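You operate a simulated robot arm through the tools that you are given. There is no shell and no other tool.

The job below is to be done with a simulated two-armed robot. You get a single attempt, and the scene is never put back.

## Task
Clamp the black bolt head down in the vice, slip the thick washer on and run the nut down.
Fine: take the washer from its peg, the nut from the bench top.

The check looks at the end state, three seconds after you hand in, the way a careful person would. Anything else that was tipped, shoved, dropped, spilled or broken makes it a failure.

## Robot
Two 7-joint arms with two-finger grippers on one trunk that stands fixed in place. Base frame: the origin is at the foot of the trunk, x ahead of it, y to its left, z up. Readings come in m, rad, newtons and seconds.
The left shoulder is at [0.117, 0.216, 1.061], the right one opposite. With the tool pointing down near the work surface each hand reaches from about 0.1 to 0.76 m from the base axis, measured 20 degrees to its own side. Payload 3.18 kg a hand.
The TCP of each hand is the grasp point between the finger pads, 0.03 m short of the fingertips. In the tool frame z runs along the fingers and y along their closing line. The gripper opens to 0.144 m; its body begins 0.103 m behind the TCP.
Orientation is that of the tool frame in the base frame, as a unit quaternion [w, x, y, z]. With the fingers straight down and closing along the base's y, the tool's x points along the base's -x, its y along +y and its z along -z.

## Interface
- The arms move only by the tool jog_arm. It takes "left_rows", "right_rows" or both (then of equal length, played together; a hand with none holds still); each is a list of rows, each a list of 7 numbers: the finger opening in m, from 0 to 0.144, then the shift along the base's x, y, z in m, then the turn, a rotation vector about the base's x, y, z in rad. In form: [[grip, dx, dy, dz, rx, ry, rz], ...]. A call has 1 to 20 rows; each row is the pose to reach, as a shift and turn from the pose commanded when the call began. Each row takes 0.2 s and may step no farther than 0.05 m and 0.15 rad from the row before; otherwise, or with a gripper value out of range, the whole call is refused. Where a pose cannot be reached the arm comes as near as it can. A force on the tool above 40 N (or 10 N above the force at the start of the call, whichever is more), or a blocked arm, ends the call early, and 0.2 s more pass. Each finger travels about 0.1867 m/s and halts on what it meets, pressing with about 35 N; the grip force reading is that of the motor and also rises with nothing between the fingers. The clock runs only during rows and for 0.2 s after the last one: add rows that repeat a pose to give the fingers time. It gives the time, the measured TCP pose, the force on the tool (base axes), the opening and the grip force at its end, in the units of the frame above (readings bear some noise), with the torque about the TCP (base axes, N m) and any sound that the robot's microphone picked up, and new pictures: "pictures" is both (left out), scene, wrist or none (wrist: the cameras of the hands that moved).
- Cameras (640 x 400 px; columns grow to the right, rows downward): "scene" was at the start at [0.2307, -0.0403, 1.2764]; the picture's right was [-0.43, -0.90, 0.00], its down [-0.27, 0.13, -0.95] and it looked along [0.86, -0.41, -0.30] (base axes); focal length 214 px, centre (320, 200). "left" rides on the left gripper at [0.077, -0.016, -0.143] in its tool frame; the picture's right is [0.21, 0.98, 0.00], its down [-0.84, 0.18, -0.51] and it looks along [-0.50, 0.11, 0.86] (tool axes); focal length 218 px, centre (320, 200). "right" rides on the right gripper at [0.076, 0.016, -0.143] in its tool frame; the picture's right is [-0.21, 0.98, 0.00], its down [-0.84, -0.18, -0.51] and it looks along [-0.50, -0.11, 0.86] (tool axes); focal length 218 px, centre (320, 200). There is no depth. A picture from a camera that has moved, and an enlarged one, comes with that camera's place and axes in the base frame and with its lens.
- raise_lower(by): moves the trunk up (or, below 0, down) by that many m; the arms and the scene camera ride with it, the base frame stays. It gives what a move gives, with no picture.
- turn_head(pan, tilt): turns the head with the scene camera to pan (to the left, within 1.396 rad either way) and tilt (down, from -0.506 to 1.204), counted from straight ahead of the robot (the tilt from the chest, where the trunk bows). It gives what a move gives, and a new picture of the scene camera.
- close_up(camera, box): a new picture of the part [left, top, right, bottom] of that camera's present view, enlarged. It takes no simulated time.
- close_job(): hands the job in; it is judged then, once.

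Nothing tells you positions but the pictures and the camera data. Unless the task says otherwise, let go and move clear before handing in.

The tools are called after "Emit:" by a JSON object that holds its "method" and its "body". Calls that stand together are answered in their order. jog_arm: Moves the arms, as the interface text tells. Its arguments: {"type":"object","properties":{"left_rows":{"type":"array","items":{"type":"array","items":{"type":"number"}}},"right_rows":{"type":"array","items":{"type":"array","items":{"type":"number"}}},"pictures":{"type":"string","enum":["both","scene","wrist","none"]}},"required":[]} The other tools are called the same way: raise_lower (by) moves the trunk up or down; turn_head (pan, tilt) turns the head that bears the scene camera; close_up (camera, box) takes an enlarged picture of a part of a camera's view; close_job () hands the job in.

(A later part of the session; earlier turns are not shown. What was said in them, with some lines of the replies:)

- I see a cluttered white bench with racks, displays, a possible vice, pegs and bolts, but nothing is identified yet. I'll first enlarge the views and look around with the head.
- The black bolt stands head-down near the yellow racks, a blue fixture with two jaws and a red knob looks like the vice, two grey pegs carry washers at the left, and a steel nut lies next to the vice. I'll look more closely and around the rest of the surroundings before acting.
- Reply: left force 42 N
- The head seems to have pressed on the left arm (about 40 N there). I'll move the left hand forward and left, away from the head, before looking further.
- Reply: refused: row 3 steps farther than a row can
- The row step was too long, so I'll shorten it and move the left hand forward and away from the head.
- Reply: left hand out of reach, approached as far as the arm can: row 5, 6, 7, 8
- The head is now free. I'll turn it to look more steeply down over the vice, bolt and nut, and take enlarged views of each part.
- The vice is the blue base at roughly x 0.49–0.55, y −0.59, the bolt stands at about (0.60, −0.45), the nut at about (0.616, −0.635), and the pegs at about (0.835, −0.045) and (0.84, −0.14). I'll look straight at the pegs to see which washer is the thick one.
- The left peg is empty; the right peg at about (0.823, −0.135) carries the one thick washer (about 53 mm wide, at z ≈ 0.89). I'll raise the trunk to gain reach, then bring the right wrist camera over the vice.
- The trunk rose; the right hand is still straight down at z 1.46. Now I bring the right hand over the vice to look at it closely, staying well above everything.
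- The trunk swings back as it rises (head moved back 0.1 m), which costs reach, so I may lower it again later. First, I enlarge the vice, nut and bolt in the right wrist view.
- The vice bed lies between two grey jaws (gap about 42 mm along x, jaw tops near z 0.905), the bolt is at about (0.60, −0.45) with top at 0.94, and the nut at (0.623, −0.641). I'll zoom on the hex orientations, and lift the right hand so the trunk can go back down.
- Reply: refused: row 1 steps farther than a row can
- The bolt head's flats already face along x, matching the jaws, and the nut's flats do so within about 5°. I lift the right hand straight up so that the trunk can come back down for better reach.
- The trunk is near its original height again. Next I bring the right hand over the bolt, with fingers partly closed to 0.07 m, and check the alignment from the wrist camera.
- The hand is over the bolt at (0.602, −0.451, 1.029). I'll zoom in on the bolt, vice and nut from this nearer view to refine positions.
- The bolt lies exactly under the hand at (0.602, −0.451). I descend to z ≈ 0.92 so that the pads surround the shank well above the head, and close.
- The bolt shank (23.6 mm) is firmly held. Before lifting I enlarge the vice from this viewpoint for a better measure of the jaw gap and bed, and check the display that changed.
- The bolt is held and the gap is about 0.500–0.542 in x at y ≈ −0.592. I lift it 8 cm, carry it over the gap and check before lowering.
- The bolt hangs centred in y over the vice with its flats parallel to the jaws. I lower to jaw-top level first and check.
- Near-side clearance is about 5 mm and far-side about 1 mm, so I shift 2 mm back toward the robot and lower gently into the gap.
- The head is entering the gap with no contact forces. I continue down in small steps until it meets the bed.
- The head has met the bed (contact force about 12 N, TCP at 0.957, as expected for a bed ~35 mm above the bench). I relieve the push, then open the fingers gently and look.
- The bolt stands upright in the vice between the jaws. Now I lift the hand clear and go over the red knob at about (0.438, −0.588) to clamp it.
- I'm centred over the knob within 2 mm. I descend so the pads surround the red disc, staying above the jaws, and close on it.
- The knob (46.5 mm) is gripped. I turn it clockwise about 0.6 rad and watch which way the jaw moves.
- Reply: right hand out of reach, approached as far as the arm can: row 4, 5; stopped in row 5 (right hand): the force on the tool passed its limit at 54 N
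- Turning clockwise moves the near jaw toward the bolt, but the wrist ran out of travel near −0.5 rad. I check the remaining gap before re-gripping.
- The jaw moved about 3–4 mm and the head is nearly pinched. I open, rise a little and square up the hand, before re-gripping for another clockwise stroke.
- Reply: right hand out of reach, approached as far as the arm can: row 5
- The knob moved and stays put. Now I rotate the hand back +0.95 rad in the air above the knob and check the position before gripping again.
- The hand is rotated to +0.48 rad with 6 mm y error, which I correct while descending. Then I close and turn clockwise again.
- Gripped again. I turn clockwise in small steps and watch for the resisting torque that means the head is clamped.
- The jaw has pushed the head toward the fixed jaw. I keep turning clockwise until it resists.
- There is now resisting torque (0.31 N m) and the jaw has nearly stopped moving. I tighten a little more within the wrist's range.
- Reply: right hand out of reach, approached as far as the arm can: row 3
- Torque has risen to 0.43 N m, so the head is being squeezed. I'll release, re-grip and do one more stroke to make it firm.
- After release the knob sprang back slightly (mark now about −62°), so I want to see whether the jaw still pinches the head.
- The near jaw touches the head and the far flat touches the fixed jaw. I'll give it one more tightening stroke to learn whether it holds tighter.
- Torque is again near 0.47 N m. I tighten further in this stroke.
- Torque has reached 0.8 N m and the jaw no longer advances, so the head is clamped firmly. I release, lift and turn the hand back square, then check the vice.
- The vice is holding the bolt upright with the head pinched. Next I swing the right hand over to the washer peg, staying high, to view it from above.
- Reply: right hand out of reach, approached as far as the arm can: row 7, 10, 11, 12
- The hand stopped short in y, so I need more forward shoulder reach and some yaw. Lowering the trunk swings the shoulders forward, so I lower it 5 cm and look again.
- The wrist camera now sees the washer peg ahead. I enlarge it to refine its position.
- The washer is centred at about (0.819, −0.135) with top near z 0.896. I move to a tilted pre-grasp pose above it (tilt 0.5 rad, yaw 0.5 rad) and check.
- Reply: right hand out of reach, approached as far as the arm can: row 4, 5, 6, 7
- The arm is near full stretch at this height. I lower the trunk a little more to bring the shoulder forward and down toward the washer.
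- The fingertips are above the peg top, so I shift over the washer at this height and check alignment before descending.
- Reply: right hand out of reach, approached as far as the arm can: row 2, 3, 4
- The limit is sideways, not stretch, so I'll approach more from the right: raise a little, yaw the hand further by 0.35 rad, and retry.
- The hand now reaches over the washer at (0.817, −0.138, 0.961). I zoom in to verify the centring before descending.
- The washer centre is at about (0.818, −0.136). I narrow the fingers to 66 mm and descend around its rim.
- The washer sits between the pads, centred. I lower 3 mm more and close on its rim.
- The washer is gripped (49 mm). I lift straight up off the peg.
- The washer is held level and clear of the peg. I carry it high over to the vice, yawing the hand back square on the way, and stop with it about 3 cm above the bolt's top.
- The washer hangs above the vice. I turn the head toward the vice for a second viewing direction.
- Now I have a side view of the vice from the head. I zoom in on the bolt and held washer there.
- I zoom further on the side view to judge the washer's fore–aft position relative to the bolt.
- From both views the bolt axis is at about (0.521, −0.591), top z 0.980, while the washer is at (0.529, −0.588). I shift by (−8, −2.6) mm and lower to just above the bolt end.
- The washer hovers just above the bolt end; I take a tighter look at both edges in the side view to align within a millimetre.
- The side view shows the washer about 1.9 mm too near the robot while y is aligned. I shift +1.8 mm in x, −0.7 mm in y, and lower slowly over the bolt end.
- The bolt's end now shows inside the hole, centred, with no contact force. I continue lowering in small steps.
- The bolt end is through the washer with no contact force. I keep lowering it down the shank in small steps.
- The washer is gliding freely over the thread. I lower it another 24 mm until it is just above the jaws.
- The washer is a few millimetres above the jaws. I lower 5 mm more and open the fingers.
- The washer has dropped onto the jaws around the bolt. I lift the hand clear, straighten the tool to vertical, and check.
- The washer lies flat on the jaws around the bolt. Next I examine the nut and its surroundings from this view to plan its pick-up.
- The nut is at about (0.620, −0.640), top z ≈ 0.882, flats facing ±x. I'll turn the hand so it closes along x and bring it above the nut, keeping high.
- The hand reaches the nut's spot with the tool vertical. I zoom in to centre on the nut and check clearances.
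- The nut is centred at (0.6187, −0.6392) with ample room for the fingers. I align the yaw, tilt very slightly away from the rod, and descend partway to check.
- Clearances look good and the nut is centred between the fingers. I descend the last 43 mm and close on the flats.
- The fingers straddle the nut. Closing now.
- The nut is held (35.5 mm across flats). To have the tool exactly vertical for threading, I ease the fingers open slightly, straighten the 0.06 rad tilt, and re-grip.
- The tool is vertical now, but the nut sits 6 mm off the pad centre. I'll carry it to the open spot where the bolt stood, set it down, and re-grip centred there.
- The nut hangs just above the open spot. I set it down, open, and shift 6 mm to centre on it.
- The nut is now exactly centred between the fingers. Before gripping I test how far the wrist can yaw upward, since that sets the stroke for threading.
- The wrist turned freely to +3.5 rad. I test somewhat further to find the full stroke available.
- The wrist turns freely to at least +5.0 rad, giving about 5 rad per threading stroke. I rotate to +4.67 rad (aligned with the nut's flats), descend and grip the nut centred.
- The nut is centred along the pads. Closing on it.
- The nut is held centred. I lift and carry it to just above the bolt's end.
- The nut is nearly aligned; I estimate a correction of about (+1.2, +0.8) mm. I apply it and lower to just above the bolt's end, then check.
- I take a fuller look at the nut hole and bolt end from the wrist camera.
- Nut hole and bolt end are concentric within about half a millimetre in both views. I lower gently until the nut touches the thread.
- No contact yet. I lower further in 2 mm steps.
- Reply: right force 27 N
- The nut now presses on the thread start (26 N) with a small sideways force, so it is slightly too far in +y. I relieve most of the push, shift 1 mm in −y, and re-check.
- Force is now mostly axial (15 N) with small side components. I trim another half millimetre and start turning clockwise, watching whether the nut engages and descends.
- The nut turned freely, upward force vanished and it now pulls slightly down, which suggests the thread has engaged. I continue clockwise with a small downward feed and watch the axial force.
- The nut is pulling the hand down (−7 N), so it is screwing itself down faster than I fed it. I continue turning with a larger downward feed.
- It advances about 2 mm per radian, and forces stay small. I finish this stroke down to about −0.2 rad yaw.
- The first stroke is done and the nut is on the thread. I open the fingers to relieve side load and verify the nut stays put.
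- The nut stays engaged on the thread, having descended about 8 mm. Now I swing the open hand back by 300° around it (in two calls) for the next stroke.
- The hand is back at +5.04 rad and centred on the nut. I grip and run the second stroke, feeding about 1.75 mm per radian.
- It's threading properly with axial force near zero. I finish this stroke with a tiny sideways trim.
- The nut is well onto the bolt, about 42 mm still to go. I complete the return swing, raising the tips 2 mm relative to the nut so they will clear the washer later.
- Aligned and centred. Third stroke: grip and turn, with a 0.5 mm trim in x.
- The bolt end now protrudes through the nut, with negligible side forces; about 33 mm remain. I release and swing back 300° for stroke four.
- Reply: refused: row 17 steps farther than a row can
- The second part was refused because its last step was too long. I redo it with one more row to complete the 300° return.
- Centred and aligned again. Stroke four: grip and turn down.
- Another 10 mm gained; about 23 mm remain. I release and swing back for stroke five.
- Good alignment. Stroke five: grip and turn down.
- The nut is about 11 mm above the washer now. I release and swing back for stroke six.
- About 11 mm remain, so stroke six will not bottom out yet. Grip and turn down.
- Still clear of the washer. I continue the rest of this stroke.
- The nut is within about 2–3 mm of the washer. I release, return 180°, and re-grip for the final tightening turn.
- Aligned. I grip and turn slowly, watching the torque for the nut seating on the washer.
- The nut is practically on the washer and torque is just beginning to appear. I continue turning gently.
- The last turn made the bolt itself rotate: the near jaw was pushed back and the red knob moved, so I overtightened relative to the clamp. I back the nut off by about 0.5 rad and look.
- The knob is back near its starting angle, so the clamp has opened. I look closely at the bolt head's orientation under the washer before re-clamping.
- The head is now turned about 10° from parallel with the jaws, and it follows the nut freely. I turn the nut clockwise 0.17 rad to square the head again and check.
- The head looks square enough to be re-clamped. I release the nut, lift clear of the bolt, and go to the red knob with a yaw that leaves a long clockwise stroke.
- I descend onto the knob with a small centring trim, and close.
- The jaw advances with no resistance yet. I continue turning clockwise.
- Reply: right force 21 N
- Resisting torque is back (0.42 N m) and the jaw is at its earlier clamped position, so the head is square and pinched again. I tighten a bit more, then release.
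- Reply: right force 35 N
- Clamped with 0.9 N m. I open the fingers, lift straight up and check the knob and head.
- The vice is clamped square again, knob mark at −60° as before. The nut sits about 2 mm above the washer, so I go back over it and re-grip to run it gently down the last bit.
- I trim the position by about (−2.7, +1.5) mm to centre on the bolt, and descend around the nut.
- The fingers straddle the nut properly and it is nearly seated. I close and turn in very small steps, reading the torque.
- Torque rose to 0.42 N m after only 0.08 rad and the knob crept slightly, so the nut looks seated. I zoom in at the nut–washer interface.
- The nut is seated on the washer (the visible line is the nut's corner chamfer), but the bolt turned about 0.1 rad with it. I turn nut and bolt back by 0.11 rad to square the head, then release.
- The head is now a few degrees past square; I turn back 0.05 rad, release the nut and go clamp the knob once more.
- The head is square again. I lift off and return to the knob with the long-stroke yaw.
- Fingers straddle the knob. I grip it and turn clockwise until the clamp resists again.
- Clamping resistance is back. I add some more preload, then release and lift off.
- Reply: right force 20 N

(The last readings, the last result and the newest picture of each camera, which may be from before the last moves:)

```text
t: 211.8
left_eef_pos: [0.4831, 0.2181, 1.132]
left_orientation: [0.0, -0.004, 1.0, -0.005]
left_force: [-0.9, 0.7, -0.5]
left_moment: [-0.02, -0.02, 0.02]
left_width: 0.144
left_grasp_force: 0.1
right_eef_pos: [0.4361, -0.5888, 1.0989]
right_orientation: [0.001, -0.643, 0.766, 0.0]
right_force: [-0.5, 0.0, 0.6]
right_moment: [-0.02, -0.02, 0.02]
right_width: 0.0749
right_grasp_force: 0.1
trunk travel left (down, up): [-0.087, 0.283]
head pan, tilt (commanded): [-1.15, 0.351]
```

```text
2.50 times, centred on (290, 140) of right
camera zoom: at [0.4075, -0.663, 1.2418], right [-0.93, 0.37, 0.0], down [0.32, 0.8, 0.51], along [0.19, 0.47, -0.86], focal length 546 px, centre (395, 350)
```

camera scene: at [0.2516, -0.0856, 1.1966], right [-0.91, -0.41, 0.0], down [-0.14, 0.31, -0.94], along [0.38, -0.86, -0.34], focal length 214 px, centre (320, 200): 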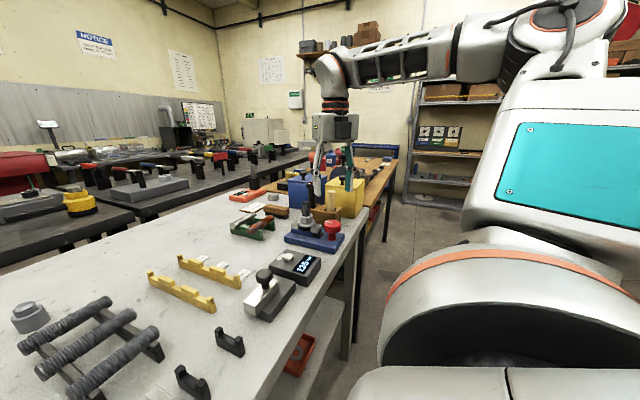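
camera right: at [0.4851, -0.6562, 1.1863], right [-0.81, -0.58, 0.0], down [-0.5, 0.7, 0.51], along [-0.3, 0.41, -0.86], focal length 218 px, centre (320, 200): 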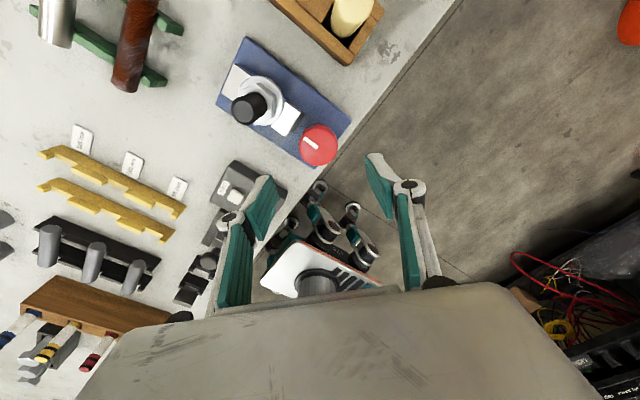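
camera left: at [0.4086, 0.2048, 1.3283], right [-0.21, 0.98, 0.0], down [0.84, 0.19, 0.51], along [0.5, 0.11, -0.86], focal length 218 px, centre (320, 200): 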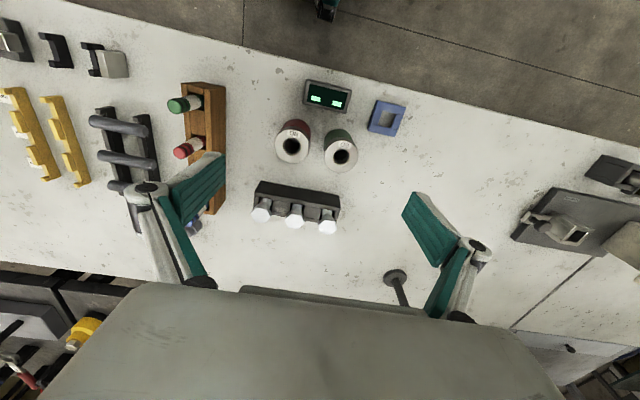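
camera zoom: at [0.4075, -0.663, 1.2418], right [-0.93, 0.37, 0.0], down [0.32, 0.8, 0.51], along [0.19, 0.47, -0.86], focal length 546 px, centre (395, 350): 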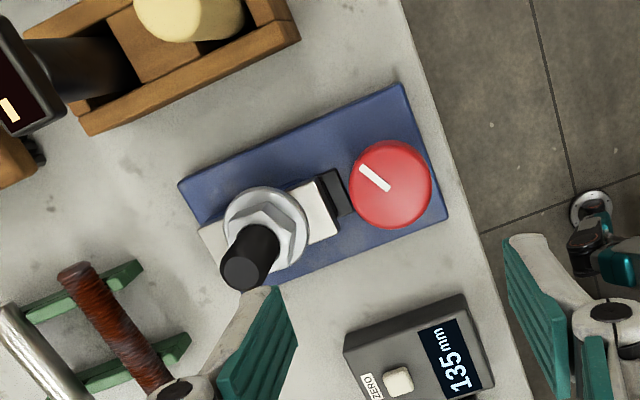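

The vice is closed on the head, the washer lies on the jaws and the nut sits on the washer. I move the right hand well clear and then take a last look over the bench.

Emit:
{"method": "jog_arm", "body": {"right_rows": [[0.075, 0, 0, 0.045, 0, 0, 0], [0.075, 0, 0, 0.09, 0, 0, 0], [0.075, -0.02, 0.02, 0.12, 0, 0, -0.1], [0.075, -0.045, 0.045, 0.14, 0, 0, -0.2], [0.075, -0.07, 0.07, 0.15, 0, 0, -0.3], [0.075, -0.09, 0.09, 0.15, 0, 0, -0.4], [0.075, -0.09, 0.1, 0.15, 0, 0, -0.4]], "pictures": "both"}}

Emit:
{"method": "close_up", "body": {"camera": "scene", "box": [225, 170, 365, 260]}}

Emit:
{"method": "close_up", "body": {"camera": "scene", "box": [298, 212, 322, 230]}}

```text
t: 213.4
left_eef_pos: [0.4838, 0.2174, 1.1314]
left_orientation: [0.0, -0.006, 1.0, -0.004]
left_force: [-0.3, 0.3, -0.7]
left_moment: [0.03, -0.01, 0.04]
left_width: 0.144
left_grasp_force: 0.1
right_eef_pos: [0.3561, -0.4918, 1.2226]
right_orientation: [0.002, -0.478, 0.879, 0.0]
right_force: [-0.9, -0.4, -1.5]
right_moment: [0.0, 0.0, 0.0]
right_width: 0.0749
right_grasp_force: 0.1
right hand out of reach, approached as far as the arm can: row 4, 5, 6, 7
trunk travel left (down, up): [-0.087, 0.283]
head pan, tilt (commanded): [-1.15, 0.351]
camera scene: at [0.2511, -0.0851, 1.1969], right [-0.91, -0.41, 0.0], down [-0.14, 0.31, -0.94], along [0.38, -0.86, -0.34], focal length 214 px, centre (320, 200)
camera right: at [0.3014, -0.5473, 1.3645], right [-0.71, 0.71, 0.0], down [0.61, 0.61, 0.51], along [0.36, 0.36, -0.86], focal length 218 px, centre (320, 200)
```

scene: 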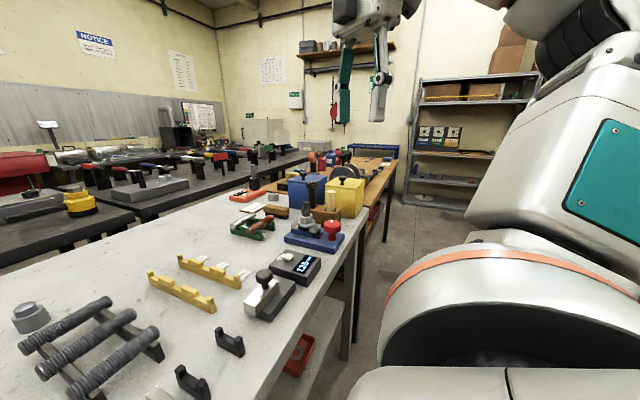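
right: 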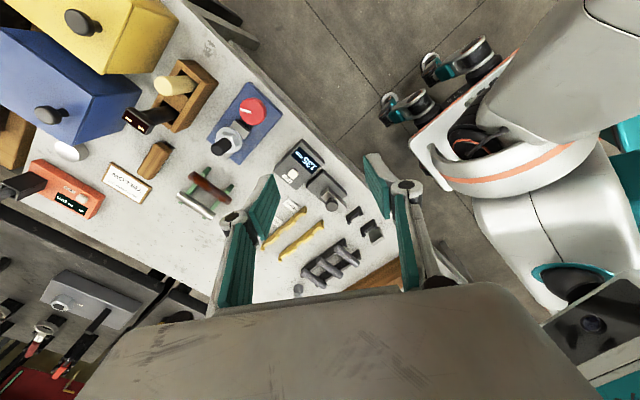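

```text
4.44 times, centred on (295, 215) of scene
camera zoom: at [0.2511, -0.0851, 1.1969], right [-0.91, -0.41, 0.0], down [-0.14, 0.31, -0.94], along [0.38, -0.86, -0.34], focal length 953 px, centre (431, 133)
```

zoom: 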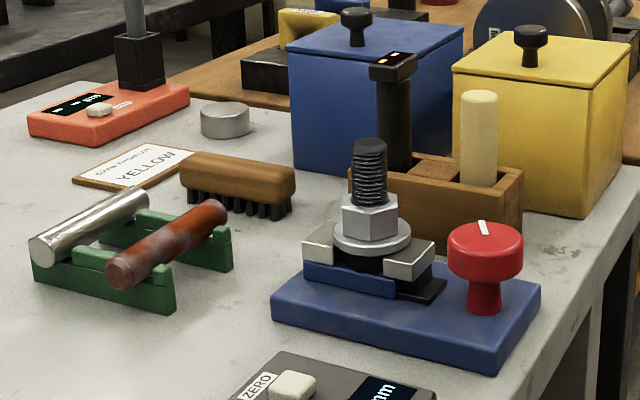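

```text
16.00 times, centred on (310, 221) of scene
camera zoom: at [0.2511, -0.0851, 1.1969], right [-0.91, -0.41, 0.0], down [-0.14, 0.31, -0.94], along [0.38, -0.86, -0.34], focal length 3432 px, centre (480, -136)
```

zoom: 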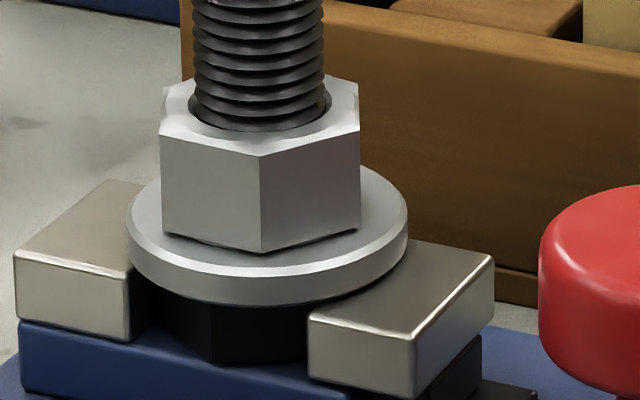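

The nut's measured height matches contact with the washer (allowing for its corner chamfer), the head is clamped, and the hand is clear. One last look at the rest of the bench before handing in.

Emit:
{"method": "turn_head", "body": {"pan": -0.5, "tilt": 0.55}}

Emit:
{"method": "close_up", "body": {"camera": "scene", "box": [160, 140, 400, 290]}}

Emit:
{"method": "close_up", "body": {"camera": "scene", "box": [380, 140, 620, 290]}}

```text
t: 214.4
left_eef_pos: [0.4845, 0.2179, 1.1317]
left_orientation: [0.0, -0.006, 1.0, -0.004]
left_force: [-0.1, 0.1, 0.1]
left_moment: [0.0, 0.0, 0.0]
left_width: 0.144
left_grasp_force: 0.0
right_eef_pos: [0.3577, -0.4912, 1.2232]
right_orientation: [0.002, -0.479, 0.878, 0.001]
right_force: [-0.2, -0.2, -0.3]
right_moment: [0.0, -0.02, 0.01]
right_width: 0.0751
right_grasp_force: 0.0
trunk travel left (down, up): [-0.087, 0.283]
head pan, tilt (commanded): [-0.499, 0.55]
camera scene: at [0.2914, -0.043, 1.1789], right [-0.48, -0.88, 0.0], down [-0.46, 0.25, -0.85], along [0.75, -0.41, -0.52], focal length 214 px, centre (320, 200)
```

scene: 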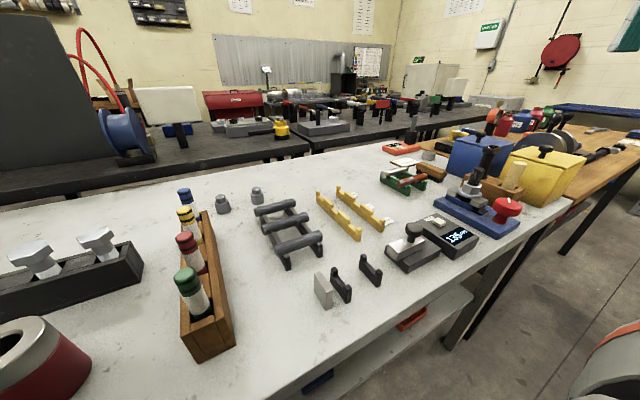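

```text
2.67 times, centred on (280, 215) of scene
camera zoom: at [0.2914, -0.043, 1.1789], right [-0.48, -0.88, 0.0], down [-0.46, 0.25, -0.85], along [0.75, -0.41, -0.52], focal length 572 px, centre (427, 160)
```

zoom: 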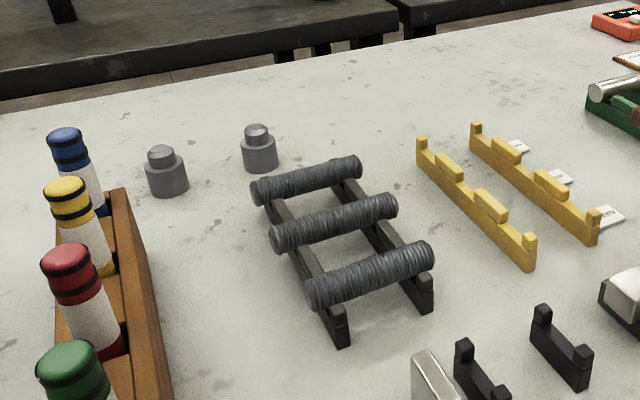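

```text
2.67 times, centred on (500, 215) of scene
camera zoom: at [0.2914, -0.043, 1.1789], right [-0.48, -0.88, 0.0], down [-0.46, 0.25, -0.85], along [0.75, -0.41, -0.52], focal length 572 px, centre (-160, 160)
```

zoom: 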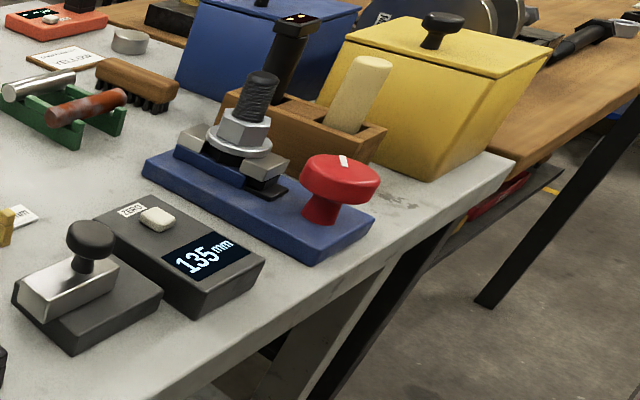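

The black bolt stands head-down in the closed vice with the thick washer and the nut run down onto it. The rest of the bench looks undisturbed and both hands are clear, so I hand in.

Emit:
{"method": "close_job", "body": {}}

```text
The job is handed in.
```

The job is handed in: the black bolt is clamped head-down in the vice, with the thick washer on it and the nut run down onto the washer.

- **Bolt:** the vice jaws are closed on the head with its flats square to the jaws. The vice does not hold against much turning force. Twice while snugging the nut, the bolt turned and pushed the jaw back. I squared the head and re-clamped it both times.
- **Washer:** it came off its peg and lies flat on the jaws around the bolt.
- **Nut:** it came from the bench top and is seated on the washer. I judged this from the turning resistance and from its height in the pictures, not from a clear side view of the gap. I left it snug rather than tight, because a firmer turn would have rotated the bolt again.

In the last look over the bench, nothing else appeared tipped or moved, and both hands were clear. The small display on the dark box with the ZERO button went from blank to 135 mm around the time I first gripped the bolt. As far as I can tell, I never touched it.
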